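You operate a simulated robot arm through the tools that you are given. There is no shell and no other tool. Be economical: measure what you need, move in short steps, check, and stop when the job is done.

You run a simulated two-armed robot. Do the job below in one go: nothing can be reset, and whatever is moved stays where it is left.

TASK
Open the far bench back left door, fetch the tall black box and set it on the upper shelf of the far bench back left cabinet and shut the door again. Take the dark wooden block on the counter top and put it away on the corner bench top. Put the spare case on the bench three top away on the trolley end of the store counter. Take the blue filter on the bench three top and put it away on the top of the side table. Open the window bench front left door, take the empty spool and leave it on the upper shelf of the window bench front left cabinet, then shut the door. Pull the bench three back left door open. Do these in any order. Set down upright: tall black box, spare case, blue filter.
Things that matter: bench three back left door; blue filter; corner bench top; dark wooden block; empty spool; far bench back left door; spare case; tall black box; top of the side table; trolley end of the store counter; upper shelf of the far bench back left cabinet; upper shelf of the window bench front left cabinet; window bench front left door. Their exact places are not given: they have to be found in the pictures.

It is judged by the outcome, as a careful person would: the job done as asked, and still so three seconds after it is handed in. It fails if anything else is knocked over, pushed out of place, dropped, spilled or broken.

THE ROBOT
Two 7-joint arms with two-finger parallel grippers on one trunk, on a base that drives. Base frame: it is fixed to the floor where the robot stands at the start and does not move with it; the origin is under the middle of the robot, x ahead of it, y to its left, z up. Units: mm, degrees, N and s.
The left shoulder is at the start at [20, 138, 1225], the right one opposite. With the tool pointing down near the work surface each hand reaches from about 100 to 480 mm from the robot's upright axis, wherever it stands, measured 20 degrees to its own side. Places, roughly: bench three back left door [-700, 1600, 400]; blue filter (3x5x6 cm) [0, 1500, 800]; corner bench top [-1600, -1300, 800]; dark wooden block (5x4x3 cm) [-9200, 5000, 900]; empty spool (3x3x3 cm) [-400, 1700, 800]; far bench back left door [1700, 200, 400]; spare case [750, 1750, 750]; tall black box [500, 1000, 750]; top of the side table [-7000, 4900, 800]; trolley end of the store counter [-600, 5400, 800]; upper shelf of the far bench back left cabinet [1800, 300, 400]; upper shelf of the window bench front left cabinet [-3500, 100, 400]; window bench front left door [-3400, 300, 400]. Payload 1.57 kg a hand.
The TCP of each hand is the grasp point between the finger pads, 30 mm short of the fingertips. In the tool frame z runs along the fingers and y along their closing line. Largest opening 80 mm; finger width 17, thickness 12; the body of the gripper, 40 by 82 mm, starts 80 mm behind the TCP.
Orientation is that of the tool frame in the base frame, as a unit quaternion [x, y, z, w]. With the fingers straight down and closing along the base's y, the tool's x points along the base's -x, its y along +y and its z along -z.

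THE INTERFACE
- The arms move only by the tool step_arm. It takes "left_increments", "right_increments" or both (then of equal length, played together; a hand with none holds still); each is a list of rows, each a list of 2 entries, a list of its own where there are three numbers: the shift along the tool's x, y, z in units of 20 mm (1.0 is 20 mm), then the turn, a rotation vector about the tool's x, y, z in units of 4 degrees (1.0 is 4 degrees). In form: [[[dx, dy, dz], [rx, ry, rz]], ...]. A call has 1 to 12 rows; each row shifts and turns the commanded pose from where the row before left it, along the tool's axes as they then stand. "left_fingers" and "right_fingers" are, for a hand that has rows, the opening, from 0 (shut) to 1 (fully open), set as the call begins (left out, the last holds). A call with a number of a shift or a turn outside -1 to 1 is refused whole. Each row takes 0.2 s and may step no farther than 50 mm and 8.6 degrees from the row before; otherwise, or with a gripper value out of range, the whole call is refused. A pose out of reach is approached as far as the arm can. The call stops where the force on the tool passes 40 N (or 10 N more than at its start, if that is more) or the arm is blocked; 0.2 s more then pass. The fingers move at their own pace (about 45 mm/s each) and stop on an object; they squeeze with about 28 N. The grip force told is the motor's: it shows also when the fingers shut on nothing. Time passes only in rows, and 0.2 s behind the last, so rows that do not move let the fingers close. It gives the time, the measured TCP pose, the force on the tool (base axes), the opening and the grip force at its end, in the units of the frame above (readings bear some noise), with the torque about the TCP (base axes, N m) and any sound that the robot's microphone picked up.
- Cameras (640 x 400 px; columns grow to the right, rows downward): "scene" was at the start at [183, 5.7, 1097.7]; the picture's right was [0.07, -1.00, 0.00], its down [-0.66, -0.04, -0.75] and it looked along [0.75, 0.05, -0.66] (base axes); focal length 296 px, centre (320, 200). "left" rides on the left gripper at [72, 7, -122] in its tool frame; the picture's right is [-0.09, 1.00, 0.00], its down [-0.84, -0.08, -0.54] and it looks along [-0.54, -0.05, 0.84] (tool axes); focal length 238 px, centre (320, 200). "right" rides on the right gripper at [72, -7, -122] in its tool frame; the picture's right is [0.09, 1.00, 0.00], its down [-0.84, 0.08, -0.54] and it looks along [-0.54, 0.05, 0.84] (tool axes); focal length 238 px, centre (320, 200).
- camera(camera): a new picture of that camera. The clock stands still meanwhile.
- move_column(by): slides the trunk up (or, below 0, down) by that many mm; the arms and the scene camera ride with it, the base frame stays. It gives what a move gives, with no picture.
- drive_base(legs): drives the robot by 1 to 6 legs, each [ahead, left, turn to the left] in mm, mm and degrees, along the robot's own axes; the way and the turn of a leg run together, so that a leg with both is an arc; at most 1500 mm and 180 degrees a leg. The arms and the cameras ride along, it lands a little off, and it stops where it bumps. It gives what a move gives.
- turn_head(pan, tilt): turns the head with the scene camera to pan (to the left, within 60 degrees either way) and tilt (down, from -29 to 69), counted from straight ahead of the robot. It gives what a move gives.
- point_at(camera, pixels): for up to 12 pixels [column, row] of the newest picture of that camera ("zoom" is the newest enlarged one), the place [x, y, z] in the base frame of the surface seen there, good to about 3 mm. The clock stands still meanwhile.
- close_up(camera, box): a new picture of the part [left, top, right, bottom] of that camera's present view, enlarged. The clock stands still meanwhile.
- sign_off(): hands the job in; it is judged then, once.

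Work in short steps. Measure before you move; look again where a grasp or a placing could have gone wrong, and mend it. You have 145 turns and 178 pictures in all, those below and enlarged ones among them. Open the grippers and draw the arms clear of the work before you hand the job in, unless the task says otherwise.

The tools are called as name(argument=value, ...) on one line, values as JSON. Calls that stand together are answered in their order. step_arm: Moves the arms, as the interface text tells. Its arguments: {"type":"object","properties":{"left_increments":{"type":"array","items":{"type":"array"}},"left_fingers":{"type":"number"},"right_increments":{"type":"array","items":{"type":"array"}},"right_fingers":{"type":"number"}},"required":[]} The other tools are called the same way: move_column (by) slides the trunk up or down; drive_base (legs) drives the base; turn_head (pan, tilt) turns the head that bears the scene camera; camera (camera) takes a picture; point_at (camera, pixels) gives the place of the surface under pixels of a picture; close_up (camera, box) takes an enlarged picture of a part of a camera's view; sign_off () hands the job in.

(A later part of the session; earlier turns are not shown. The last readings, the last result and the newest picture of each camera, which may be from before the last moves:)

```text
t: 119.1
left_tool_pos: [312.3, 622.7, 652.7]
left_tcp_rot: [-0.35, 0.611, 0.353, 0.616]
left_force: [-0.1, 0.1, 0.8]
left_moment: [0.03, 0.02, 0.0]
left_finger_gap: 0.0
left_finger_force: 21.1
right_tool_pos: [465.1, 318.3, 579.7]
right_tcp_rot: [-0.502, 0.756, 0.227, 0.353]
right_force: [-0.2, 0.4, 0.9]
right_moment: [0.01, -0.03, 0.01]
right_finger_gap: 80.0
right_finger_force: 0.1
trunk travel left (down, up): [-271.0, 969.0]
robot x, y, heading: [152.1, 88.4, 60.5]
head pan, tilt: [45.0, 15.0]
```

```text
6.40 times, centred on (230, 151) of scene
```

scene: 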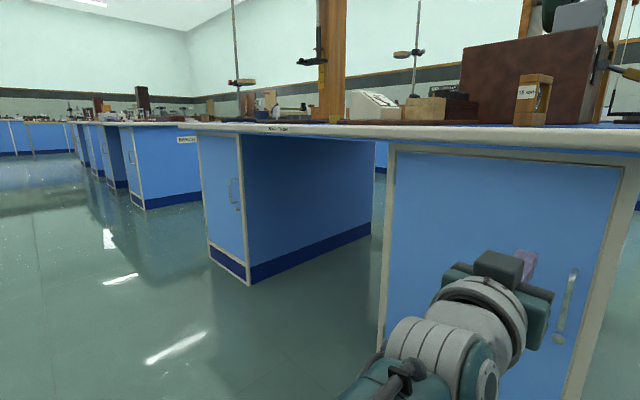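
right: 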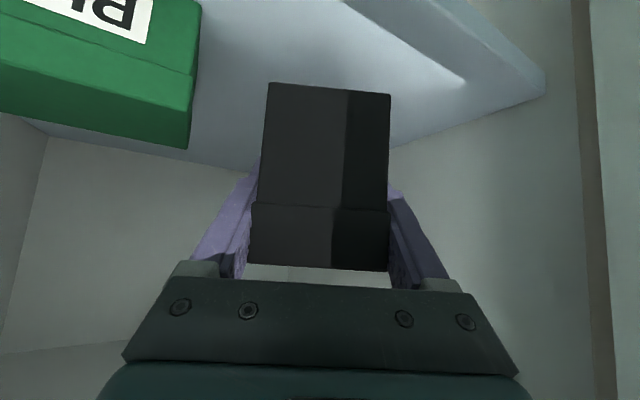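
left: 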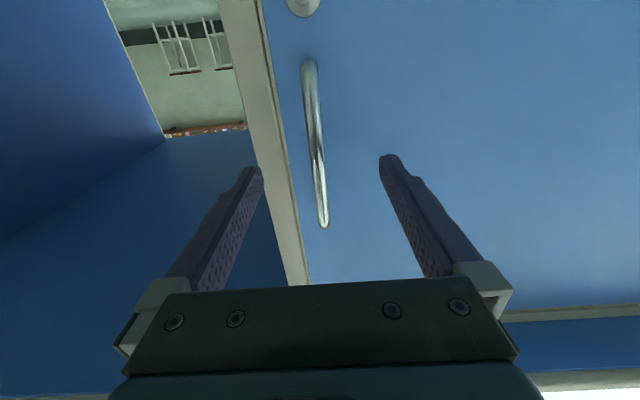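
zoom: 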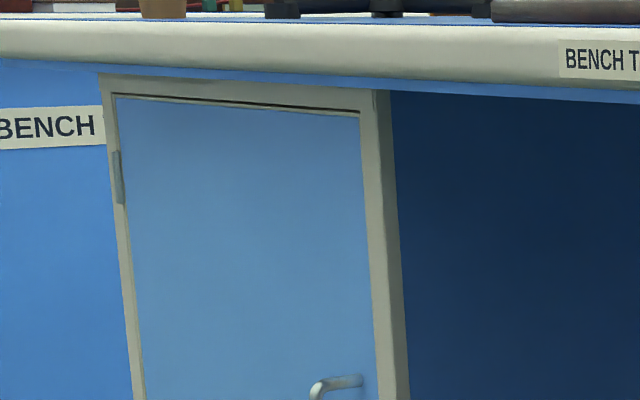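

Handle by measurement at about (-582,1447), hinge at left. I drive left 1180 mm, lower the trunk 155 mm, open the left hand and look.

drive_base(legs=[[0, 1183, -0.5]])

move_column(by=-155)

step_arm(left_increments=[[[0, 0, 0], [0, 0, 0]], [[0, 0, 0], [0, 0, 0]], [[0, 0, 0], [0, 0, 0]], [[0, 0, 0], [0, 0, 0]]], left_fingers=1)

turn_head(pan=5, tilt=10)

camera(camera="scene")

camera(camera="left")

```text
t: 125.2
left_tool_pos: [-726.8, 1213.2, 652.8]
left_tcp_rot: [-0.348, 0.612, 0.351, 0.617]
left_force: [0.1, 0.1, 0.1]
left_moment: [0.01, -0.02, -0.01]
left_finger_gap: 0.2
left_finger_force: 21.3
right_tool_pos: [-577.6, 906.2, 579.8]
right_tcp_rot: [-0.499, 0.758, 0.226, 0.354]
right_force: [-0.3, -0.6, 0.1]
right_moment: [0.01, -0.01, 0.03]
right_finger_gap: 79.9
right_finger_force: 0.1
trunk travel left (down, up): [-271.0, 969.0]
robot x, y, heading: [-889.1, 682.5, 60.3]
head pan, tilt: [45.0, 15.0]
```

```text
t: 127.0
left_tool_pos: [-725.4, 1212.9, 497.7]
left_tcp_rot: [-0.348, 0.612, 0.351, 0.617]
left_force: [-0.5, -0.8, -0.1]
left_moment: [-0.01, 0.01, 0.0]
left_finger_gap: 0.2
left_finger_force: 21.0
right_tool_pos: [-575.9, 906.0, 424.9]
right_tcp_rot: [-0.499, 0.758, 0.226, 0.355]
right_force: [0.0, 0.3, 0.2]
right_moment: [-0.03, 0.0, 0.01]
right_finger_gap: 79.8
right_finger_force: 0.2
trunk travel left (down, up): [-116.0, 1124.0]
robot x, y, heading: [-889.3, 680.4, 60.2]
head pan, tilt: [45.0, 15.0]
```

```text
t: 128.0
left_tool_pos: [-726.6, 1212.8, 496.4]
left_tcp_rot: [-0.349, 0.612, 0.351, 0.617]
left_force: [-0.5, 0.5, 0.4]
left_moment: [0.03, 0.01, -0.01]
left_finger_gap: 80.1
left_finger_force: 0.0
right_tool_pos: [-576.9, 905.8, 424.5]
right_tcp_rot: [-0.499, 0.758, 0.227, 0.353]
right_force: [-0.2, 0.3, 0.2]
right_moment: [0.01, -0.01, -0.01]
right_finger_gap: 80.0
right_finger_force: 0.0
trunk travel left (down, up): [-116.0, 1124.0]
robot x, y, heading: [-892.8, 682.0, 60.4]
head pan, tilt: [45.0, 15.0]
```

```text
t: 129.1
left_tool_pos: [-727.0, 1213.0, 497.6]
left_tcp_rot: [-0.348, 0.612, 0.351, 0.618]
left_force: [-0.5, 0.1, -1.1]
left_moment: [0.01, 0.0, 0.0]
left_finger_gap: 79.9
left_finger_force: 0.1
right_tool_pos: [-577.7, 905.7, 424.9]
right_tcp_rot: [-0.499, 0.758, 0.226, 0.354]
right_force: [-0.2, -0.6, 0.3]
right_moment: [0.02, 0.01, -0.03]
right_finger_gap: 80.0
right_finger_force: 0.0
trunk travel left (down, up): [-116.0, 1124.0]
robot x, y, heading: [-893.7, 679.7, 60.4]
head pan, tilt: [5.0, 10.0]
```

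```text
131 pictures are left
```

scene: 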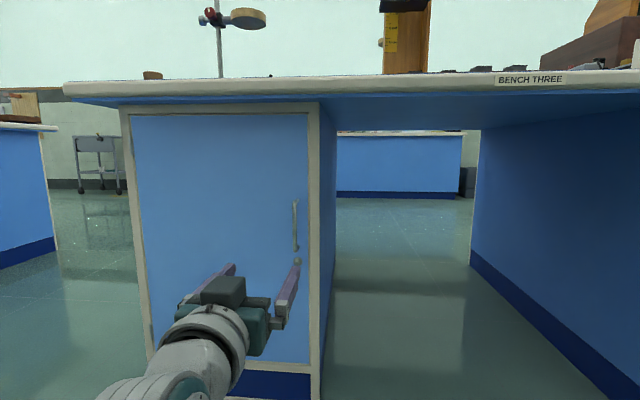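

```text
130 pictures are left
```

left: 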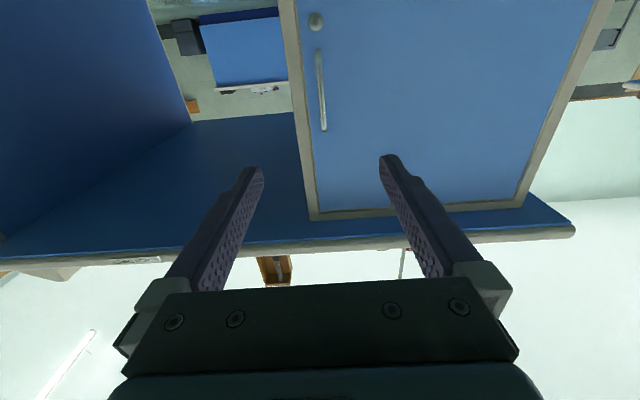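

Handle at left-camera (321,90); I measure it precisely.

point_at(camera="left", pixels=[[319, 65], [321, 90], [323, 115], [317, 20]])

point_at(camera="scene", pixels=[[295, 212], [295, 228], [296, 242], [300, 215], [315, 230]])

```text
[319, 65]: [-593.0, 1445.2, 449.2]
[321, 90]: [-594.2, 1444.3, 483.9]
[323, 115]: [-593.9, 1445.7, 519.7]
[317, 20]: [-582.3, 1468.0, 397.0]
```

```text
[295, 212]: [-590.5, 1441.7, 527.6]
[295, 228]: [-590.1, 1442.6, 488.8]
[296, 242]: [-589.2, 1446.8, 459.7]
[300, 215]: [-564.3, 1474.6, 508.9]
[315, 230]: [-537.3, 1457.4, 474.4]
```

Bar at (-591,1444): 268 mm ahead, aligned. I drive 245 mm and check the reading.

drive_base(legs=[[245, -3, 0]])

camera(camera="left")

point_at(camera="left", pixels=[[310, 100], [313, 120], [316, 140], [319, 170], [322, 190]])

```text
t: 130.9
left_tool_pos: [-603.8, 1425.6, 495.7]
left_tcp_rot: [-0.35, 0.612, 0.352, 0.616]
left_force: [-0.2, 0.1, 0.8]
left_moment: [-0.03, -0.02, 0.0]
left_finger_gap: 80.2
left_finger_force: 0.0
right_tool_pos: [-454.7, 1120.2, 423.4]
right_tcp_rot: [-0.501, 0.757, 0.227, 0.353]
right_force: [0.7, -0.4, -0.6]
right_moment: [0.03, -0.02, 0.0]
right_finger_gap: 80.1
right_finger_force: 0.1
trunk travel left (down, up): [-116.0, 1124.0]
robot x, y, heading: [-764.2, 892.2, 60.4]
head pan, tilt: [5.0, 10.0]
```

```text
129 pictures are left
```

left: 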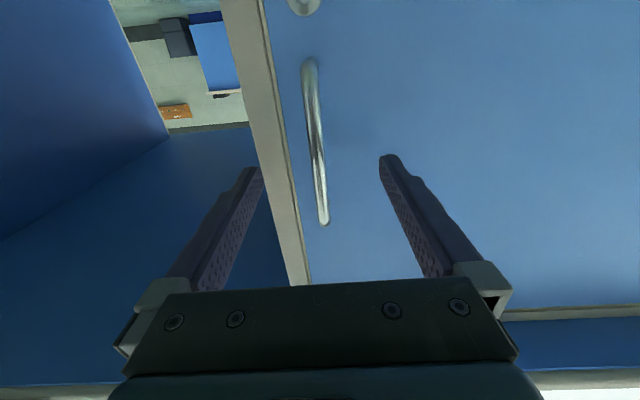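

```text
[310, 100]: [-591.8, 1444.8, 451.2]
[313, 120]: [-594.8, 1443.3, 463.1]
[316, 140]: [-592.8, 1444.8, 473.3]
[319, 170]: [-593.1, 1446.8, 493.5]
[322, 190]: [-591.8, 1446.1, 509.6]
```

Same alignment as at the first door: advance 18 mm, grip and pull along the arc 45°.

step_arm(left_increments=[[[0, 0, 0.45], [0, 0, 0]], [[0, 0, 0.45], [0, 0, 0]]])

step_arm(left_increments=[[[0, 0, 0], [0, 0, 0]], [[0, 0, 0], [0, 0, 0]], [[0, 0, 0], [0, 0, 0]], [[0, 0, 0], [0, 0, 0]], [[0, 0, 0], [0, 0, 0]], [[0, 0, 0], [0, 0, 0]], [[0, 0.1, -0.845], [0.625, 0, 0]], [[0, 0.1, -0.845], [0.625, 0, 0]], [[0, 0.1, -0.845], [0.625, 0, 0]], [[0, 0.1, -0.845], [0.625, 0, 0]], [[0, 0.1, -0.845], [0.625, 0, 0]], [[0, 0.1, -0.845], [0.625, 0, 0]]], left_fingers=0)

step_arm(left_increments=[[[0, 0.1, -0.845], [0.625, 0, 0]], [[0, 0.1, -0.845], [0.625, 0, 0]], [[0, 0.1, -0.845], [0.625, 0, 0]], [[0, 0.1, -0.845], [0.625, 0, 0]], [[0, 0.1, -0.845], [0.625, 0, 0]], [[0, 0.1, -0.845], [0.625, 0, 0]], [[0, 0.1, -0.845], [0.625, 0, 0]], [[0, 0.1, -0.845], [0.625, 0, 0]], [[0, 0.1, -0.845], [0.625, 0, 0]], [[0, 0.1, -0.845], [0.625, 0, 0]], [[0, 0.1, -0.845], [0.625, 0, 0]], [[0, 0.1, -0.845], [0.625, 0, 0]]])

camera(camera="scene")

```text
t: 131.5
left_tool_pos: [-594.1, 1443.3, 498.0]
left_tcp_rot: [-0.35, 0.611, 0.353, 0.616]
left_force: [0.2, -0.6, 0.7]
left_moment: [0.0, -0.03, 0.0]
left_finger_gap: 80.0
left_finger_force: 0.1
right_tool_pos: [-452.8, 1120.4, 424.5]
right_tcp_rot: [-0.501, 0.756, 0.228, 0.354]
right_force: [0.6, -0.6, 0.5]
right_moment: [0.04, 0.0, -0.05]
right_finger_gap: 80.0
right_finger_force: 0.1
trunk travel left (down, up): [-116.0, 1124.0]
robot x, y, heading: [-769.5, 889.9, 60.5]
head pan, tilt: [5.0, 10.0]
```

```text
t: 134.1
left_tool_pos: [-664.3, 1368.1, 496.5]
left_tcp_rot: [-0.266, 0.651, 0.269, 0.658]
left_force: [1.8, -2.1, 3.7]
left_moment: [-0.06, 0.13, 0.02]
left_finger_gap: 9.8
left_finger_force: 28.1
right_tool_pos: [-452.9, 1119.9, 423.7]
right_tcp_rot: [-0.501, 0.757, 0.227, 0.352]
right_force: [-0.2, -0.2, 0.5]
right_moment: [-0.03, 0.0, 0.02]
right_finger_gap: 80.0
right_finger_force: 0.1
trunk travel left (down, up): [-116.0, 1124.0]
robot x, y, heading: [-762.7, 889.7, 60.6]
head pan, tilt: [5.0, 10.0]
```

```text
t: 136.7
left_tool_pos: [-846.1, 1285.5, 494.2]
left_tcp_rot: [-0.085, 0.699, 0.091, 0.704]
left_force: [0.9, -5.0, 23.1]
left_moment: [-0.22, -0.16, -0.03]
left_finger_gap: 9.8
left_finger_force: 28.5
right_tool_pos: [-453.8, 1120.2, 423.8]
right_tcp_rot: [-0.501, 0.756, 0.228, 0.354]
right_force: [0.3, 0.4, 0.5]
right_moment: [-0.02, -0.01, -0.01]
right_finger_gap: 80.1
right_finger_force: 0.0
trunk travel left (down, up): [-116.0, 1124.0]
robot x, y, heading: [-763.8, 892.7, 60.5]
head pan, tilt: [5.0, 10.0]
```

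```text
128 pictures are left
```

scene: 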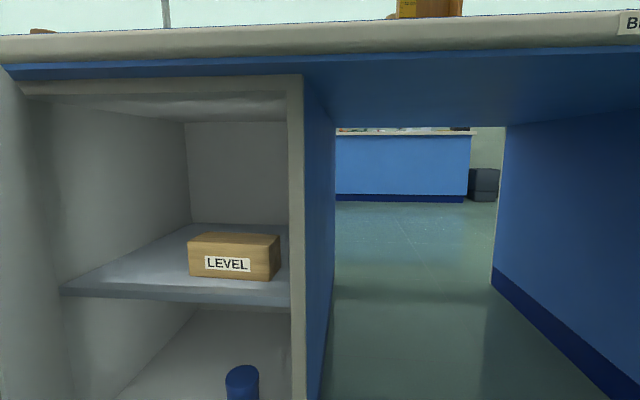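

The door is 45° open. As before: release, go round the edge, and sweep it fully open by driving left.

step_arm(left_increments=[[[0, 0, 0], [0, 0, 0]], [[0, 0, 0], [0, 0, 0]], [[0, 0, -1], [0, 0, 0]], [[0, 0, -1], [0, 0, 0]], [[0, 0, -1], [0, 0, 0]], [[0, 0, -1], [0, 0, 0]], [[0, 0, -1], [0, 0, 0]], [[0, 0, 0], [-1, 0, 0]], [[0, 0, 0], [-1, 0, 0]], [[0, 0, 0], [-1, 0, 0]], [[0, 0, 0], [-1, 0, 0]], [[0, 0, 0], [-1, 0, 0]]], left_fingers=1)

step_arm(left_increments=[[[0, 0, 0], [-1, 0, 0]], [[0, 0, 0], [-1, 0, 0]], [[0, 0, 0], [-1, 0, 0]], [[0, 0, 0], [-1, 0, 0]], [[0, 0, 0], [-1, 0, 0]], [[0, 0, 0], [-1, 0, 0]]], left_fingers=0)

step_arm(left_increments=[[[0, -1, 0], [0, 0, 0]], [[0, -1, 0], [0, 0, 0]], [[0, -1, 0], [0, 0, 0]], [[0, -1, 0], [0, 0, 0]], [[0, -1, 0], [0, 0, 0]], [[0, -1, 0], [0, 0, 0]], [[0, -1, 0], [0, 0, 0]], [[0, -1, 0], [0, 0, 0]], [[0, -1, 0], [0, 0, 0]], [[0, -1, 0], [0, 0, 0]]])

step_arm(left_increments=[[[0, 0, 1], [0, 0, 0]], [[0, 0, 1], [0, 0, 0]], [[0, 0, 1], [0, 0, 0]], [[0, 0, 1], [0, 0, 0]], [[0, 0, 1], [0, 0, 0]], [[0, 0, 1], [0, 0, 0]], [[0, 0, 1], [0, 0, 0]], [[0, 0, 1], [0, 0, 0]], [[0, 0, 1], [0, 0, 0]]])

drive_base(legs=[[0, 330, 0]])

turn_head(pan=25, tilt=15)

camera(camera="scene")

```text
t: 139.3
left_tool_pos: [-945.7, 1261.3, 494.1]
left_tcp_rot: [-0.209, 0.673, 0.212, 0.677]
left_force: [-0.2, -0.2, -0.5]
left_moment: [-0.01, 0.01, -0.03]
left_finger_gap: 80.0
left_finger_force: 0.0
right_tool_pos: [-452.6, 1119.8, 423.9]
right_tcp_rot: [-0.501, 0.757, 0.227, 0.353]
right_force: [0.0, 0.2, -0.4]
right_moment: [-0.02, 0.01, -0.01]
right_finger_gap: 79.7
right_finger_force: 0.1
trunk travel left (down, up): [-116.0, 1124.0]
robot x, y, heading: [-766.2, 892.0, 60.4]
head pan, tilt: [5.0, 10.0]
```

```text
t: 140.7
left_tool_pos: [-943.8, 1261.2, 494.6]
left_tcp_rot: [-0.344, 0.614, 0.347, 0.62]
left_force: [-0.4, 0.0, 0.3]
left_moment: [0.01, 0.0, 0.02]
left_finger_gap: 0.0
left_finger_force: 21.7
right_tool_pos: [-452.6, 1119.4, 424.4]
right_tcp_rot: [-0.501, 0.756, 0.227, 0.354]
right_force: [-0.2, -0.5, -0.4]
right_moment: [0.0, -0.02, 0.04]
right_finger_gap: 80.1
right_finger_force: 0.1
trunk travel left (down, up): [-116.0, 1124.0]
robot x, y, heading: [-763.3, 895.4, 60.6]
head pan, tilt: [5.0, 10.0]
```

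```text
t: 142.9
left_tool_pos: [-772.9, 1156.2, 495.8]
left_tcp_rot: [-0.344, 0.614, 0.348, 0.619]
left_force: [0.5, 0.4, 0.2]
left_moment: [-0.04, 0.03, 0.01]
left_finger_gap: 0.1
left_finger_force: 21.4
right_tool_pos: [-452.1, 1120.6, 424.9]
right_tcp_rot: [-0.501, 0.757, 0.227, 0.354]
right_force: [0.3, 0.3, -0.2]
right_moment: [-0.02, -0.01, -0.01]
right_finger_gap: 80.0
right_finger_force: 0.0
trunk travel left (down, up): [-116.0, 1124.0]
robot x, y, heading: [-769.7, 893.0, 60.5]
head pan, tilt: [5.0, 10.0]
```

```text
t: 144.9
left_tool_pos: [-680.9, 1311.3, 496.5]
left_tcp_rot: [-0.345, 0.614, 0.348, 0.619]
left_force: [-0.2, -1.1, -0.3]
left_moment: [0.02, -0.01, 0.03]
left_finger_gap: 0.0
left_finger_force: 21.2
right_tool_pos: [-452.9, 1120.6, 424.2]
right_tcp_rot: [-0.501, 0.756, 0.228, 0.353]
right_force: [-0.2, -0.6, -0.7]
right_moment: [-0.02, 0.04, 0.02]
right_finger_gap: 79.8
right_finger_force: 0.0
trunk travel left (down, up): [-116.0, 1124.0]
robot x, y, heading: [-764.5, 891.6, 60.7]
head pan, tilt: [5.0, 10.0]
```

```text
t: 147.0
left_tool_pos: [-963.3, 1470.3, 495.6]
left_tcp_rot: [-0.345, 0.614, 0.347, 0.62]
left_force: [-0.3, 0.3, -0.5]
left_moment: [-0.01, 0.01, 0.0]
left_finger_gap: 0.2
left_finger_force: 21.2
right_tool_pos: [-735.1, 1280.5, 424.2]
right_tcp_rot: [-0.501, 0.757, 0.227, 0.353]
right_force: [0.2, 0.1, -0.2]
right_moment: [-0.05, -0.01, 0.01]
right_finger_gap: 80.1
right_finger_force: 0.0
trunk travel left (down, up): [-116.0, 1124.0]
robot x, y, heading: [-1047.4, 1054.0, 60.2]
head pan, tilt: [5.0, 10.0]
```

```text
t: 147.8
left_tool_pos: [-964.1, 1471.3, 495.7]
left_tcp_rot: [-0.344, 0.615, 0.347, 0.619]
left_force: [-0.5, 0.2, 0.0]
left_moment: [0.01, 0.0, -0.02]
left_finger_gap: 0.0
left_finger_force: 21.5
right_tool_pos: [-735.8, 1280.8, 424.5]
right_tcp_rot: [-0.501, 0.757, 0.227, 0.353]
right_force: [0.3, 0.3, -0.4]
right_moment: [0.03, -0.01, 0.03]
right_finger_gap: 80.0
right_finger_force: 0.1
trunk travel left (down, up): [-116.0, 1124.0]
robot x, y, heading: [-1053.2, 1054.3, 60.4]
head pan, tilt: [25.0, 15.0]
```

```text
127 pictures are left
```

scene: 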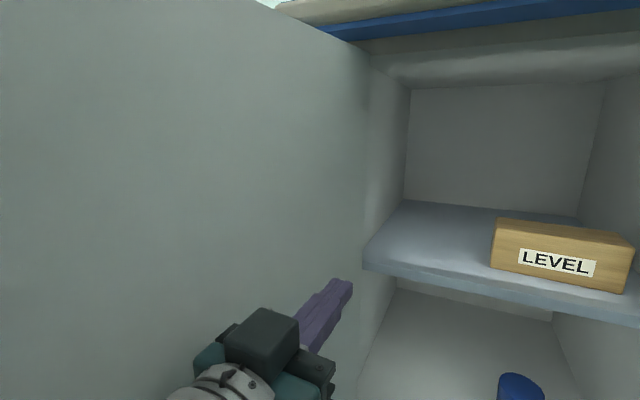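

Door fully open. I withdraw the left hand, back off, raise the trunk 400 mm and look at the bench top for the spool and filter.

step_arm(left_increments=[[[0, 0, -1], [0, 0, 0]], [[0, 0, -1], [0, 0, 0]], [[0, 0, -1], [0, 0, 0]], [[0, 0, -1], [0, 0, 0]], [[0, 0, -1], [0, 0, 0]], [[0, 0, -1], [0, 0, 0]], [[0, 0, -1], [0, 0, 0]], [[0, -1, -1], [0, 0, 0]]])

drive_base(legs=[[-250, 0, 0], [0, -200, 0]])

move_column(by=400)

move_column(by=150)

turn_head(pan=0, tilt=30)

camera(camera="scene")

```text
t: 149.7
left_tool_pos: [-1030.2, 1323.4, 494.8]
left_tcp_rot: [-0.345, 0.614, 0.347, 0.62]
left_force: [0.2, -0.1, 0.5]
left_moment: [0.0, 0.0, 0.02]
left_finger_gap: 0.1
left_finger_force: 21.3
right_tool_pos: [-735.5, 1279.6, 424.6]
right_tcp_rot: [-0.502, 0.756, 0.227, 0.353]
right_force: [-0.7, -0.1, -0.4]
right_moment: [0.01, -0.03, 0.0]
right_finger_gap: 80.0
right_finger_force: 0.1
trunk travel left (down, up): [-116.0, 1124.0]
robot x, y, heading: [-1052.3, 1055.8, 60.2]
head pan, tilt: [25.0, 15.0]
```

```text
t: 152.7
left_tool_pos: [-981.9, 1006.2, 495.0]
left_tcp_rot: [-0.341, 0.616, 0.345, 0.621]
left_force: [0.2, 0.4, -0.1]
left_moment: [0.03, 0.01, 0.01]
left_finger_gap: 0.0
left_finger_force: 21.2
right_tool_pos: [-686.9, 961.5, 424.2]
right_tcp_rot: [-0.498, 0.759, 0.226, 0.355]
right_force: [0.1, 1.0, -0.5]
right_moment: [0.01, -0.01, -0.03]
right_finger_gap: 79.9
right_finger_force: 0.0
trunk travel left (down, up): [-116.0, 1124.0]
robot x, y, heading: [-1001.2, 736.6, 60.1]
head pan, tilt: [25.0, 15.0]
```

```text
t: 156.5
left_tool_pos: [-980.0, 1005.1, 896.1]
left_tcp_rot: [-0.342, 0.615, 0.345, 0.621]
left_force: [0.0, -0.5, 0.3]
left_moment: [0.0, -0.02, 0.03]
left_finger_gap: 0.0
left_finger_force: 21.4
right_tool_pos: [-686.4, 959.9, 823.6]
right_tcp_rot: [-0.498, 0.758, 0.227, 0.354]
right_force: [0.3, 0.0, 0.3]
right_moment: [0.02, 0.04, 0.02]
right_finger_gap: 80.0
right_finger_force: 0.1
trunk travel left (down, up): [-516.0, 724.0]
robot x, y, heading: [-1000.6, 736.4, 60.2]
head pan, tilt: [25.0, 15.0]
```

```text
t: 158.3
left_tool_pos: [-980.9, 1005.5, 1044.3]
left_tcp_rot: [-0.342, 0.615, 0.345, 0.621]
left_force: [0.2, -0.6, -0.8]
left_moment: [0.0, 0.0, 0.04]
left_finger_gap: 0.0
left_finger_force: 21.0
right_tool_pos: [-685.6, 959.8, 973.9]
right_tcp_rot: [-0.497, 0.759, 0.226, 0.355]
right_force: [-0.7, 0.5, -0.3]
right_moment: [0.0, 0.01, -0.02]
right_finger_gap: 80.2
right_finger_force: 0.0
trunk travel left (down, up): [-666.0, 574.0]
robot x, y, heading: [-1003.7, 733.5, 59.8]
head pan, tilt: [25.0, 15.0]
```

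```text
t: 159.2
left_tool_pos: [-980.6, 1005.5, 1044.8]
left_tcp_rot: [-0.341, 0.615, 0.344, 0.621]
left_force: [0.7, -0.4, 0.7]
left_moment: [-0.01, -0.01, 0.01]
left_finger_gap: 0.0
left_finger_force: 20.7
right_tool_pos: [-685.4, 960.2, 974.5]
right_tcp_rot: [-0.499, 0.758, 0.227, 0.354]
right_force: [-0.1, 0.2, 1.1]
right_moment: [0.02, 0.0, 0.0]
right_finger_gap: 80.1
right_finger_force: 0.0
trunk travel left (down, up): [-666.0, 574.0]
robot x, y, heading: [-1002.2, 732.7, 60.1]
head pan, tilt: [0.0, 30.0]
```

```text
126 pictures are left
```

scene: 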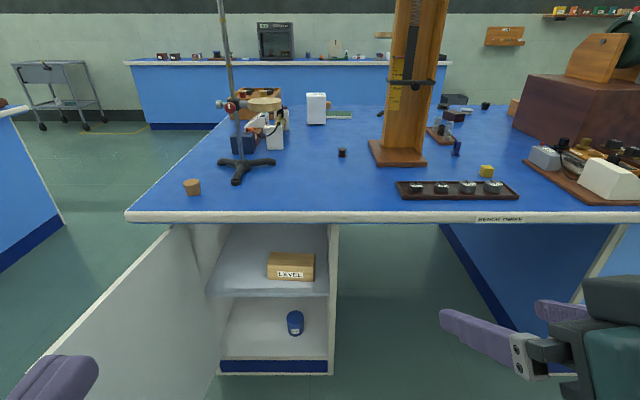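

Spool near (342,153), filter near (457,147). I zoom on them and measure.

close_up(camera="scene", box=[320, 100, 520, 225])

point_at(camera="scene", pixels=[[342, 150], [342, 156], [457, 144], [456, 153], [370, 150], [427, 163], [400, 188], [515, 192], [487, 170], [238, 165], [275, 160], [192, 187]])

```text
3.20 times, centred on (420, 162) of scene
```

zoom: 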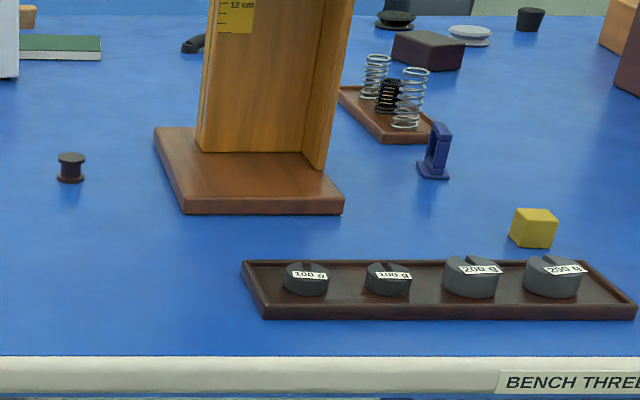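

```text
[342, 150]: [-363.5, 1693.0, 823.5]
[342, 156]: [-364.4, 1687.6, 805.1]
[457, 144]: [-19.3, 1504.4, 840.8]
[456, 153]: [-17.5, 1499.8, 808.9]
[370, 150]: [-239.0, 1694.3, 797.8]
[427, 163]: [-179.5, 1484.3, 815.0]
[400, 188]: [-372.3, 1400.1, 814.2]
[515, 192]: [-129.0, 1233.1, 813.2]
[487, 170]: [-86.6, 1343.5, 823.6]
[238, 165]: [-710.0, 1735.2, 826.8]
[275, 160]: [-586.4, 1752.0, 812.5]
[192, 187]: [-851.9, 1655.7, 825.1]
```

Spool centre ≈(-362,1697); the corridor in front of it is clear. I straighten the right hand's yaw, shift it 60 mm left, drive up to the bench and lower the trunk.

step_arm(right_increments=[[[0, 0.5, 0], [0.635, 0, 0.53]], [[0, 0.5, 0], [0.635, 0, 0.53]], [[0, 1, 0], [0, 0, 0]], [[0, 1, 0], [0, 0, 0]]])

drive_base(legs=[[555, 26, 0]])

move_column(by=-100)

turn_head(pan=0, tilt=40)

camera(camera="scene")

camera(camera="right")

```text
t: 160.2
left_tool_pos: [-980.3, 1005.1, 1045.5]
left_tcp_rot: [-0.341, 0.616, 0.344, 0.621]
left_force: [0.0, 0.6, -0.1]
left_moment: [-0.01, -0.01, -0.02]
left_finger_gap: 0.1
left_finger_force: 21.6
right_tool_pos: [-738.1, 989.5, 973.6]
right_tcp_rot: [-0.453, 0.786, 0.205, 0.368]
right_force: [-0.6, 0.2, -0.4]
right_moment: [-0.02, 0.02, -0.01]
right_finger_gap: 80.3
right_finger_force: 0.1
trunk travel left (down, up): [-666.0, 574.0]
robot x, y, heading: [-1000.3, 736.4, 60.2]
head pan, tilt: [0.0, 30.0]
```

```text
t: 163.3
left_tool_pos: [-724.8, 1499.3, 1045.5]
left_tcp_rot: [-0.34, 0.617, 0.343, 0.621]
left_force: [-0.1, 0.6, -0.3]
left_moment: [-0.01, 0.0, 0.02]
left_finger_gap: 0.0
left_finger_force: 21.3
right_tool_pos: [-482.7, 1481.9, 974.1]
right_tcp_rot: [-0.452, 0.787, 0.204, 0.367]
right_force: [-0.2, -0.4, 0.9]
right_moment: [-0.04, 0.02, -0.01]
right_finger_gap: 79.9
right_finger_force: 0.1
trunk travel left (down, up): [-666.0, 574.0]
robot x, y, heading: [-743.7, 1229.4, 59.8]
head pan, tilt: [0.0, 30.0]
```

```text
t: 164.7
left_tool_pos: [-724.6, 1499.2, 945.2]
left_tcp_rot: [-0.341, 0.616, 0.344, 0.621]
left_force: [0.0, -0.3, -0.3]
left_moment: [-0.03, -0.02, -0.01]
left_finger_gap: 0.2
left_finger_force: 21.7
right_tool_pos: [-481.6, 1481.3, 874.4]
right_tcp_rot: [-0.453, 0.787, 0.204, 0.367]
right_force: [-0.1, -0.1, -0.5]
right_moment: [0.02, 0.02, 0.02]
right_finger_gap: 80.2
right_finger_force: 0.0
trunk travel left (down, up): [-566.0, 674.0]
robot x, y, heading: [-741.6, 1233.3, 59.7]
head pan, tilt: [0.0, 30.0]
```

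```text
t: 165.4
left_tool_pos: [-723.9, 1498.3, 945.2]
left_tcp_rot: [-0.342, 0.616, 0.344, 0.621]
left_force: [0.4, 0.3, 0.6]
left_moment: [-0.01, 0.03, 0.01]
left_finger_gap: 0.0
left_finger_force: 21.0
right_tool_pos: [-482.5, 1481.5, 874.2]
right_tcp_rot: [-0.452, 0.787, 0.204, 0.368]
right_force: [0.1, 0.3, 0.3]
right_moment: [0.0, -0.01, -0.03]
right_finger_gap: 80.0
right_finger_force: 0.0
trunk travel left (down, up): [-566.0, 674.0]
robot x, y, heading: [-744.4, 1229.9, 59.9]
head pan, tilt: [0.0, 40.0]
```

```text
124 pictures are left
```

scene: 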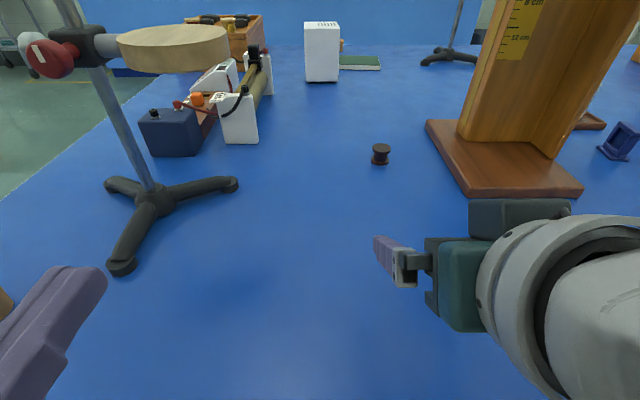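

```text
123 pictures are left
```

right: 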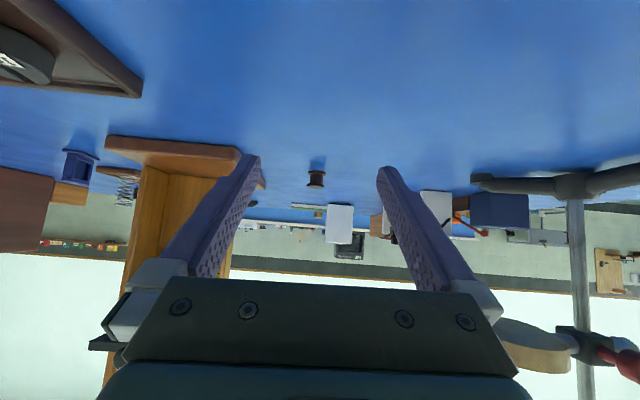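

The spool is dead ahead of the hand; measure its exact place.

point_at(camera="right", pixels=[[311, 178], [321, 178], [316, 170], [316, 184]])

point_at(camera="scene", pixels=[[380, 148], [380, 155], [381, 162], [430, 122], [480, 190]])

```text
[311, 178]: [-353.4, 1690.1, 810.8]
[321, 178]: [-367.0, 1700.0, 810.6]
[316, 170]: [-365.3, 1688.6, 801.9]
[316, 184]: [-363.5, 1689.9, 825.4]
```

```text
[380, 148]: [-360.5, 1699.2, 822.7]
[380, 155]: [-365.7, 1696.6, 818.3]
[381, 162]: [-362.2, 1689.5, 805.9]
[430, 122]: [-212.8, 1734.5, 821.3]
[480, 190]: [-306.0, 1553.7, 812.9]
```

Spool is 251 mm ahead, 4 left. I advance 240 mm, then descend 48 mm over it.

step_arm(right_increments=[[[-0.643, 0.2, 0.766], [0, 0, 0]], [[-0.643, 0, 0.766], [0, 0, 0]], [[-0.643, 0, 0.766], [0, 0, 0]], [[-0.643, 0, 0.766], [0, 0, 0]], [[-0.643, 0, 0.766], [0, 0, 0]], [[-0.643, 0, 0.766], [0, 0, 0]], [[-0.643, 0, 0.766], [0, 0, 0]], [[-0.643, 0, 0.766], [0, 0, 0]], [[-0.643, 0, 0.766], [0, 0, 0]], [[-0.643, 0, 0.766], [0, 0, 0]], [[-0.643, 0, 0.766], [0, 0, 0]], [[-0.643, 0, 0.766], [0, 0, 0]]])

step_arm(right_increments=[[[0.766, 0, 0.643], [0, 0, 0]], [[0.766, 0, 0.643], [0, 0, 0]], [[0.3, 0, 0.26], [0, 0, 0]]])

camera(camera="right")

camera(camera="scene")

```text
t: 168.0
left_tool_pos: [-723.2, 1499.6, 945.6]
left_tcp_rot: [-0.342, 0.615, 0.345, 0.621]
left_force: [-0.1, 0.6, -0.4]
left_moment: [0.0, -0.02, -0.03]
left_finger_gap: 0.2
left_finger_force: 21.6
right_tool_pos: [-361.6, 1692.3, 874.6]
right_tcp_rot: [-0.452, 0.786, 0.206, 0.368]
right_force: [0.7, 0.5, 0.3]
right_moment: [0.01, -0.02, -0.01]
right_finger_gap: 80.2
right_finger_force: 0.2
trunk travel left (down, up): [-566.0, 674.0]
robot x, y, heading: [-743.7, 1228.0, 59.8]
head pan, tilt: [0.0, 40.0]
```

```text
t: 168.8
left_tool_pos: [-723.6, 1500.2, 946.2]
left_tcp_rot: [-0.342, 0.616, 0.344, 0.621]
left_force: [0.1, 1.3, 0.2]
left_moment: [0.0, 0.02, 0.04]
left_finger_gap: 0.1
left_finger_force: 21.1
right_tool_pos: [-357.5, 1672.6, 839.2]
right_tcp_rot: [-0.451, 0.787, 0.203, 0.368]
right_force: [-0.8, -0.6, -0.5]
right_moment: [0.03, -0.02, 0.06]
right_finger_gap: 80.2
right_finger_force: 0.0
right hand out of reach, approached as far as the arm can: row 1, 2, 3
trunk travel left (down, up): [-566.0, 674.0]
robot x, y, heading: [-746.9, 1230.6, 60.0]
head pan, tilt: [0.0, 40.0]
```

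```text
122 pictures are left
```

right: 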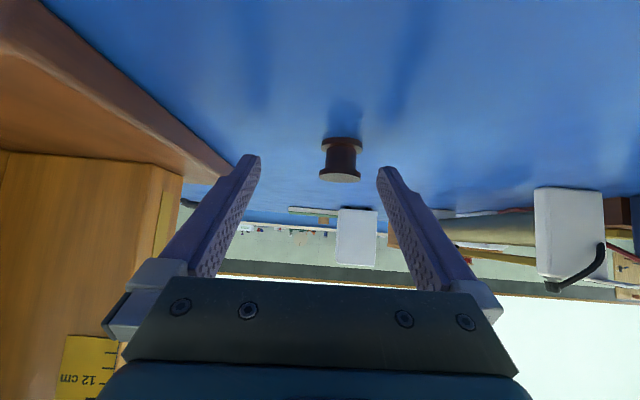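

```text
121 pictures are left
```

scene: 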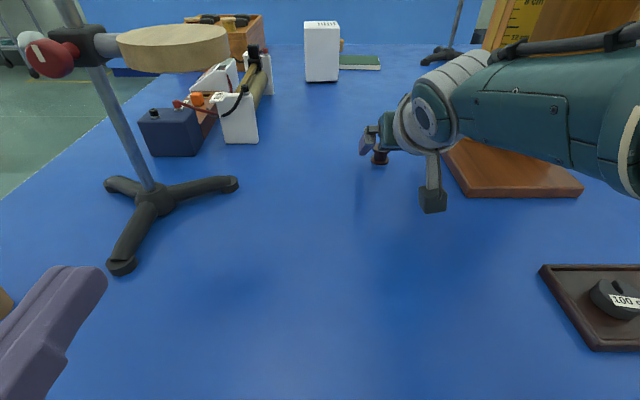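

Out of reach for the arm; I undo the descent and lower with the trunk instead.

step_arm(right_increments=[[[-0.766, 0, -0.643], [0, 0, 0]], [[-0.766, 0, -0.643], [0, 0, 0]], [[-0.3, 0, -0.26], [0, 0, 0]]])

move_column(by=-50)

camera(camera="right")

```text
t: 169.6
left_tool_pos: [-724.2, 1499.0, 945.9]
left_tcp_rot: [-0.341, 0.616, 0.344, 0.622]
left_force: [-0.4, 0.3, 0.8]
left_moment: [0.02, 0.01, 0.03]
left_finger_gap: 0.3
left_finger_force: 21.4
right_tool_pos: [-356.7, 1674.4, 888.4]
right_tcp_rot: [-0.452, 0.786, 0.204, 0.368]
right_force: [-0.1, -0.9, -0.5]
right_moment: [0.03, 0.0, 0.0]
right_finger_gap: 80.1
right_finger_force: 0.1
trunk travel left (down, up): [-566.0, 674.0]
robot x, y, heading: [-743.5, 1230.9, 59.7]
head pan, tilt: [0.0, 40.0]
```

```text
t: 170.5
left_tool_pos: [-725.2, 1499.5, 896.1]
left_tcp_rot: [-0.341, 0.616, 0.344, 0.622]
left_force: [0.6, 0.3, 0.8]
left_moment: [0.0, 0.02, 0.01]
left_finger_gap: 0.0
left_finger_force: 20.9
right_tool_pos: [-356.7, 1674.6, 838.1]
right_tcp_rot: [-0.453, 0.786, 0.205, 0.367]
right_force: [0.5, -0.3, -0.5]
right_moment: [-0.03, -0.02, 0.0]
right_finger_gap: 79.9
right_finger_force: 0.0
trunk travel left (down, up): [-516.0, 724.0]
robot x, y, heading: [-744.4, 1227.9, 59.9]
head pan, tilt: [0.0, 40.0]
```

```text
120 pictures are left
```

right: 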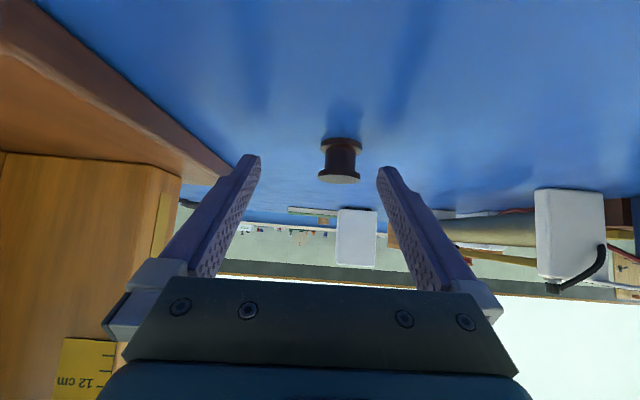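

Now 13 mm ahead, 16 left, 14 down remain; do it by the arm in two rows.

step_arm(right_increments=[[[0, 0.8, 0], [0, 0, 0]], [[0.06, 0, 0.474], [0, 0, 0]], [[0.06, 0, 0.474], [0, 0, 0]]])

camera(camera="right")

```text
t: 171.3
left_tool_pos: [-725.2, 1497.9, 895.7]
left_tcp_rot: [-0.342, 0.615, 0.345, 0.621]
left_force: [-0.1, 0.5, 0.0]
left_moment: [-0.03, 0.02, -0.04]
left_finger_gap: 0.0
left_finger_force: 21.8
right_tool_pos: [-365.2, 1693.2, 825.9]
right_tcp_rot: [-0.452, 0.786, 0.207, 0.368]
right_force: [-4.9, -9.6, 12.1]
right_moment: [0.21, 0.51, 0.42]
right_finger_gap: 79.6
right_finger_force: 0.1
trunk travel left (down, up): [-516.0, 724.0]
robot x, y, heading: [-747.1, 1227.6, 59.8]
head pan, tilt: [0.0, 40.0]
```

```text
119 pictures are left
```

right: 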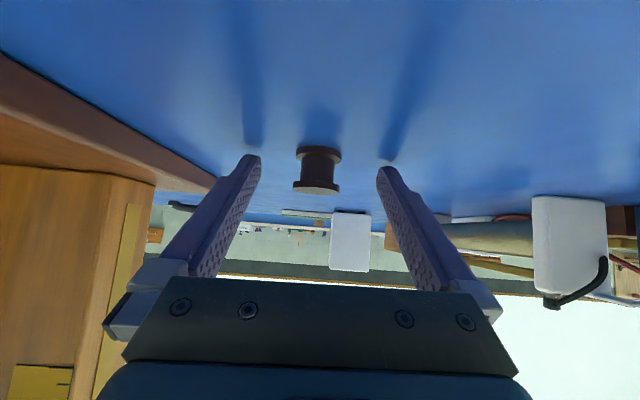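

Tips just touch the bench (12 N). I raise 4 mm and close on the spool.

step_arm(right_increments=[[[-0.15, 0, -0.13], [0, 0, 0]]])

step_arm(right_increments=[[[0, 0, 0], [0, 0, 0]], [[0, 0, 0], [0, 0, 0]], [[0, 0, 0], [0, 0, 0]], [[0, 0, 0], [0, 0, 0]], [[0, 0, 0], [0, 0, 0]]], right_fingers=0)

camera(camera="right")

```text
t: 171.7
left_tool_pos: [-724.2, 1499.0, 896.4]
left_tcp_rot: [-0.342, 0.616, 0.344, 0.621]
left_force: [0.8, 0.7, 0.5]
left_moment: [0.01, 0.01, -0.04]
left_finger_gap: 0.0
left_finger_force: 21.0
right_tool_pos: [-363.4, 1691.8, 827.6]
right_tcp_rot: [-0.453, 0.787, 0.204, 0.367]
right_force: [-1.0, -0.3, -0.5]
right_moment: [-0.02, 0.0, 0.0]
right_finger_gap: 80.1
right_finger_force: 0.0
trunk travel left (down, up): [-516.0, 724.0]
robot x, y, heading: [-744.3, 1232.2, 59.9]
head pan, tilt: [0.0, 40.0]
```

```text
t: 172.9
left_tool_pos: [-723.9, 1499.1, 895.8]
left_tcp_rot: [-0.341, 0.617, 0.343, 0.621]
left_force: [0.5, 0.3, 1.3]
left_moment: [0.04, 0.0, 0.03]
left_finger_gap: 0.0
left_finger_force: 21.2
right_tool_pos: [-363.5, 1693.6, 828.4]
right_tcp_rot: [-0.453, 0.786, 0.205, 0.367]
right_force: [-0.3, -0.3, -0.5]
right_moment: [0.02, 0.03, 0.0]
right_finger_gap: 27.9
right_finger_force: 28.4
trunk travel left (down, up): [-516.0, 724.0]
robot x, y, heading: [-745.5, 1229.1, 59.7]
head pan, tilt: [0.0, 40.0]
```

```text
118 pictures are left
```

right: 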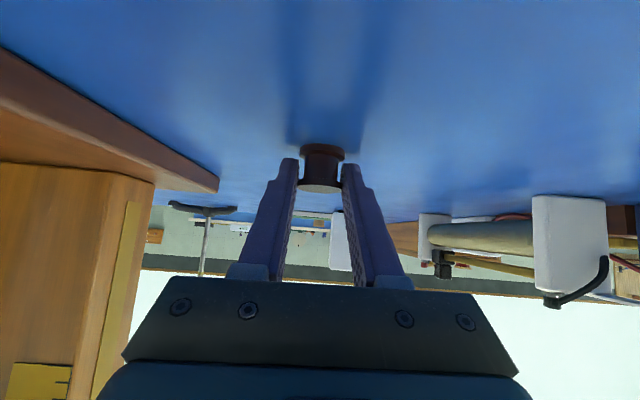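

Spool gripped (27.9 mm). I lift with the trunk, retract the arm, back off and turn to look toward the window bench.

move_column(by=150)

step_arm(right_increments=[[[0.643, 0, -0.766], [0, 0, 0]], [[0.643, 0, -0.766], [0, 0, 0]], [[0.643, 0, -0.766], [0, 0, 0]], [[0.643, 0, -0.766], [0, 0, 0]], [[0.643, 0, -0.766], [0, 0, 0]], [[0.643, 0, -0.766], [0, 0, 0]], [[0.643, 0, -0.766], [0, 0, 0]], [[0.643, 0, -0.766], [0, 0, 0]], [[0.643, 0, -0.766], [0, 0, 0]], [[0.643, 0, -0.766], [0, 0, 0]], [[0.643, -0.5, -0.766], [0, 0, 0]], [[0, -1, 0], [0, 0, 0]]])

drive_base(legs=[[-600, 0, 0], [0, 0, 90]])

turn_head(pan=20, tilt=20)

camera(camera="scene")

camera(camera="right")

```text
t: 174.7
left_tool_pos: [-724.6, 1498.5, 1044.4]
left_tcp_rot: [-0.341, 0.617, 0.343, 0.621]
left_force: [-0.3, 0.4, 0.5]
left_moment: [-0.01, -0.01, 0.02]
left_finger_gap: 0.0
left_finger_force: 20.9
right_tool_pos: [-363.4, 1693.8, 977.7]
right_tcp_rot: [-0.453, 0.786, 0.205, 0.367]
right_force: [0.3, 0.2, 0.3]
right_moment: [0.06, 0.02, 0.01]
right_finger_gap: 27.9
right_finger_force: 28.1
trunk travel left (down, up): [-666.0, 574.0]
robot x, y, heading: [-742.3, 1227.5, 59.6]
head pan, tilt: [0.0, 40.0]
```

```text
t: 177.3
left_tool_pos: [-724.6, 1498.3, 1045.1]
left_tcp_rot: [-0.341, 0.617, 0.343, 0.62]
left_force: [-0.5, -0.4, -0.7]
left_moment: [0.04, -0.01, -0.02]
left_finger_gap: 0.0
left_finger_force: 21.9
right_tool_pos: [-455.1, 1489.7, 977.7]
right_tcp_rot: [-0.453, 0.787, 0.206, 0.365]
right_force: [0.4, 0.0, -0.7]
right_moment: [-0.04, 0.03, 0.01]
right_finger_gap: 28.2
right_finger_force: 28.0
trunk travel left (down, up): [-666.0, 574.0]
robot x, y, heading: [-745.3, 1229.4, 60.1]
head pan, tilt: [0.0, 40.0]
```

```text
t: 184.5
left_tool_pos: [-1317.9, 732.9, 1045.5]
left_tcp_rot: [-0.677, 0.194, 0.682, 0.196]
left_force: [-0.3, 0.7, -0.1]
left_moment: [0.01, 0.0, 0.01]
left_finger_gap: 0.0
left_finger_force: 21.6
right_tool_pos: [-1309.4, 1004.3, 978.7]
right_tcp_rot: [0.876, -0.236, -0.404, -0.115]
right_force: [0.3, 0.1, -0.1]
right_moment: [0.01, -0.02, -0.01]
right_finger_gap: 28.1
right_finger_force: 28.6
trunk travel left (down, up): [-666.0, 574.0]
robot x, y, heading: [-1050.0, 707.0, 150.0]
head pan, tilt: [0.0, 40.0]
```

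```text
t: 185.3
left_tool_pos: [-1317.1, 732.7, 1045.6]
left_tcp_rot: [-0.677, 0.195, 0.682, 0.196]
left_force: [0.7, 0.5, -0.2]
left_moment: [0.01, -0.01, 0.0]
left_finger_gap: 0.0
left_finger_force: 21.7
right_tool_pos: [-1307.6, 1005.9, 977.7]
right_tcp_rot: [0.876, -0.236, -0.405, -0.115]
right_force: [0.0, 0.2, 0.6]
right_moment: [0.01, 0.01, 0.02]
right_finger_gap: 28.1
right_finger_force: 27.7
trunk travel left (down, up): [-666.0, 574.0]
robot x, y, heading: [-1049.5, 711.3, 149.9]
head pan, tilt: [20.0, 20.0]
```

```text
117 pictures are left
```

scene: 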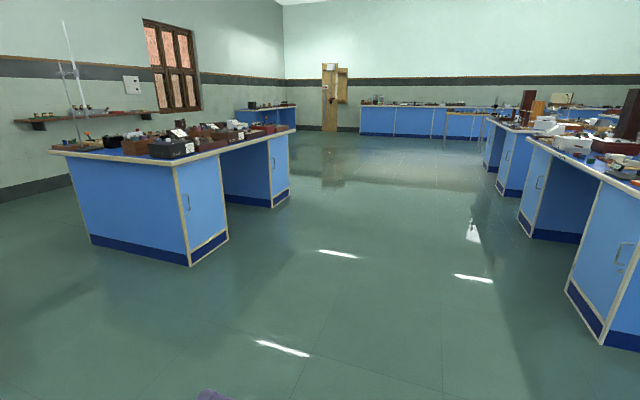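

```text
116 pictures are left
```

right: 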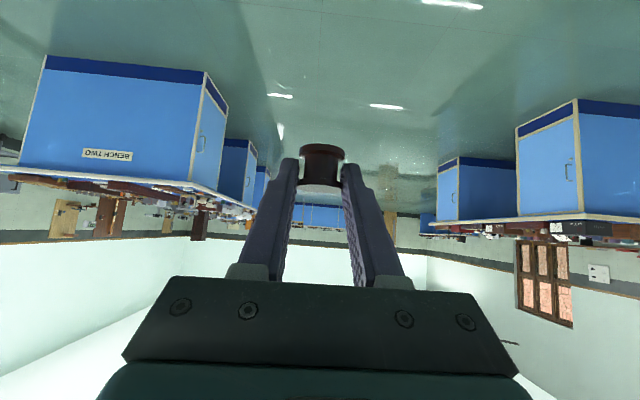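

The left bench (190,190) should be the window bench. Zoom and measure its doors.

close_up(camera="scene", box=[40, 110, 310, 279])

point_at(camera="scene", pixels=[[187, 200], [186, 208], [190, 263], [226, 240], [225, 165], [272, 200], [289, 190], [55, 152], [185, 160], [215, 200], [268, 180]])

```text
2.37 times, centred on (175, 194) of scene
```

zoom: 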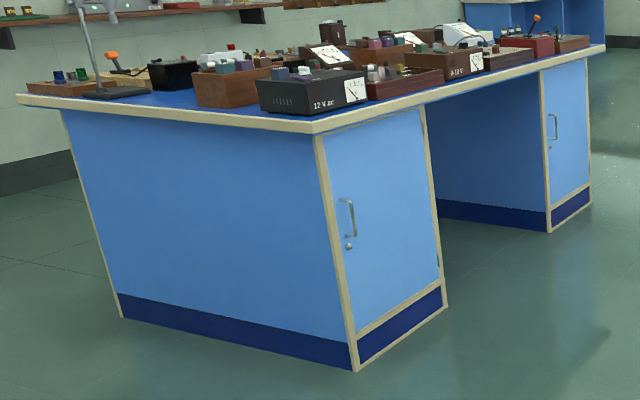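

```text
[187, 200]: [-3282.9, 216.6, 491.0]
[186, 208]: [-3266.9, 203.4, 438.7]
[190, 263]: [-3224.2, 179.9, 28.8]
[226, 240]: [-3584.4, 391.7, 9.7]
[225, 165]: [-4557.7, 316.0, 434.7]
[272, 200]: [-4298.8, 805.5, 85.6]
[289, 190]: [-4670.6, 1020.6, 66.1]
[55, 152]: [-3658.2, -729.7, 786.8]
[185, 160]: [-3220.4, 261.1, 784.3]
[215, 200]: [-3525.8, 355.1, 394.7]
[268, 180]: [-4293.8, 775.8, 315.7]
```

The window bench door has its handle on the left and hinge on the right, so the right hand must open it. I will set the spool on bench three's clear front area and re-take it with the left hand: pitch the left hand down, turn back, drive up.

step_arm(left_increments=[[[0, 0, 0.3], [0, 1, 0]], [[0, 0, 0.3], [0, 1, 0]], [[0, 0, 0.3], [0, 1, 0]], [[0, 0, 0.3], [0, 1, 0]], [[0, 0, 0.3], [0, 1, 0]], [[0, 0, 0.3], [0, 1, 0]], [[0, 0, 0.3], [0, 1, 0]], [[0, 0, 0.3], [0, 1, 0]], [[0, 0, 0.3], [0, 1, 0]], [[0, 0, 0.3], [0, 1, 0]]], left_fingers=1)

drive_base(legs=[[0, 0, -90], [560, 0, 0]])

move_column(by=-120)

turn_head(pan=0, tilt=45)

camera(camera="scene")

```text
t: 187.1
left_tool_pos: [-1345.9, 752.7, 1018.0]
left_tcp_rot: [0.814, -0.318, -0.473, -0.112]
left_force: [0.8, 0.0, -0.7]
left_moment: [-0.03, -0.01, 0.01]
left_finger_gap: 80.1
left_finger_force: 0.2
left hand out of reach, approached as far as the arm can: row 8
right_tool_pos: [-1308.4, 1005.4, 977.9]
right_tcp_rot: [0.876, -0.237, -0.404, -0.115]
right_force: [-0.1, -0.3, 0.1]
right_moment: [0.02, 0.0, 0.01]
right_finger_gap: 28.3
right_finger_force: 28.0
trunk travel left (down, up): [-666.0, 574.0]
robot x, y, heading: [-1049.5, 711.1, 149.9]
head pan, tilt: [20.0, 20.0]
stopped in row 9 (left hand): the arm was blocked; the commanded pose is now the measured one
```

```text
t: 194.2
left_tool_pos: [-706.3, 1485.5, 1018.5]
left_tcp_rot: [-0.343, 0.805, 0.248, 0.415]
left_force: [-0.3, 0.2, 0.8]
left_moment: [0.02, -0.01, 0.02]
left_finger_gap: 80.1
left_finger_force: 0.0
right_tool_pos: [-454.1, 1444.7, 977.9]
right_tcp_rot: [-0.443, 0.792, 0.199, 0.37]
right_force: [-0.7, 0.5, 0.0]
right_moment: [-0.03, 0.01, -0.03]
right_finger_gap: 27.9
right_finger_force: 27.5
trunk travel left (down, up): [-666.0, 574.0]
robot x, y, heading: [-755.9, 1187.8, 58.9]
head pan, tilt: [20.0, 20.0]
```

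```text
t: 195.7
left_tool_pos: [-706.3, 1485.4, 899.5]
left_tcp_rot: [-0.343, 0.805, 0.249, 0.415]
left_force: [0.2, -0.3, 0.0]
left_moment: [-0.02, 0.02, 0.0]
left_finger_gap: 80.5
left_finger_force: 0.1
right_tool_pos: [-454.1, 1444.7, 858.1]
right_tcp_rot: [-0.444, 0.792, 0.2, 0.37]
right_force: [-0.1, 0.9, -0.5]
right_moment: [0.0, 0.0, 0.0]
right_finger_gap: 28.2
right_finger_force: 28.1
trunk travel left (down, up): [-546.0, 694.0]
robot x, y, heading: [-753.9, 1192.7, 58.3]
head pan, tilt: [20.0, 20.0]
```

```text
t: 196.6
left_tool_pos: [-705.6, 1485.4, 897.6]
left_tcp_rot: [-0.344, 0.804, 0.25, 0.415]
left_force: [-0.1, -0.2, -0.6]
left_moment: [-0.02, -0.01, -0.02]
left_finger_gap: 79.9
left_finger_force: 0.1
right_tool_pos: [-454.0, 1443.7, 858.4]
right_tcp_rot: [-0.443, 0.791, 0.2, 0.37]
right_force: [-0.6, -0.4, 0.2]
right_moment: [0.02, -0.01, -0.02]
right_finger_gap: 28.0
right_finger_force: 28.2
trunk travel left (down, up): [-546.0, 694.0]
robot x, y, heading: [-753.1, 1192.3, 58.8]
head pan, tilt: [0.0, 45.0]
```

```text
114 pictures are left
```

scene: 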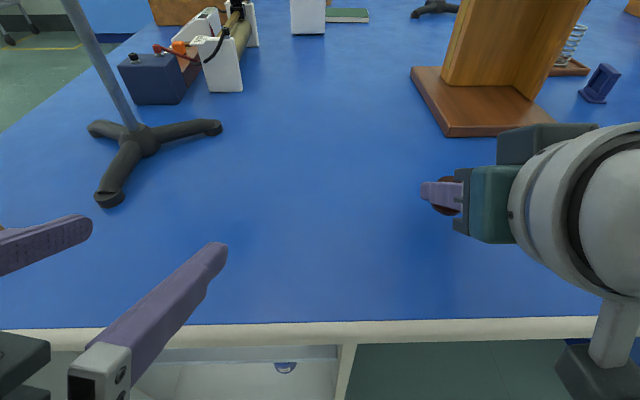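

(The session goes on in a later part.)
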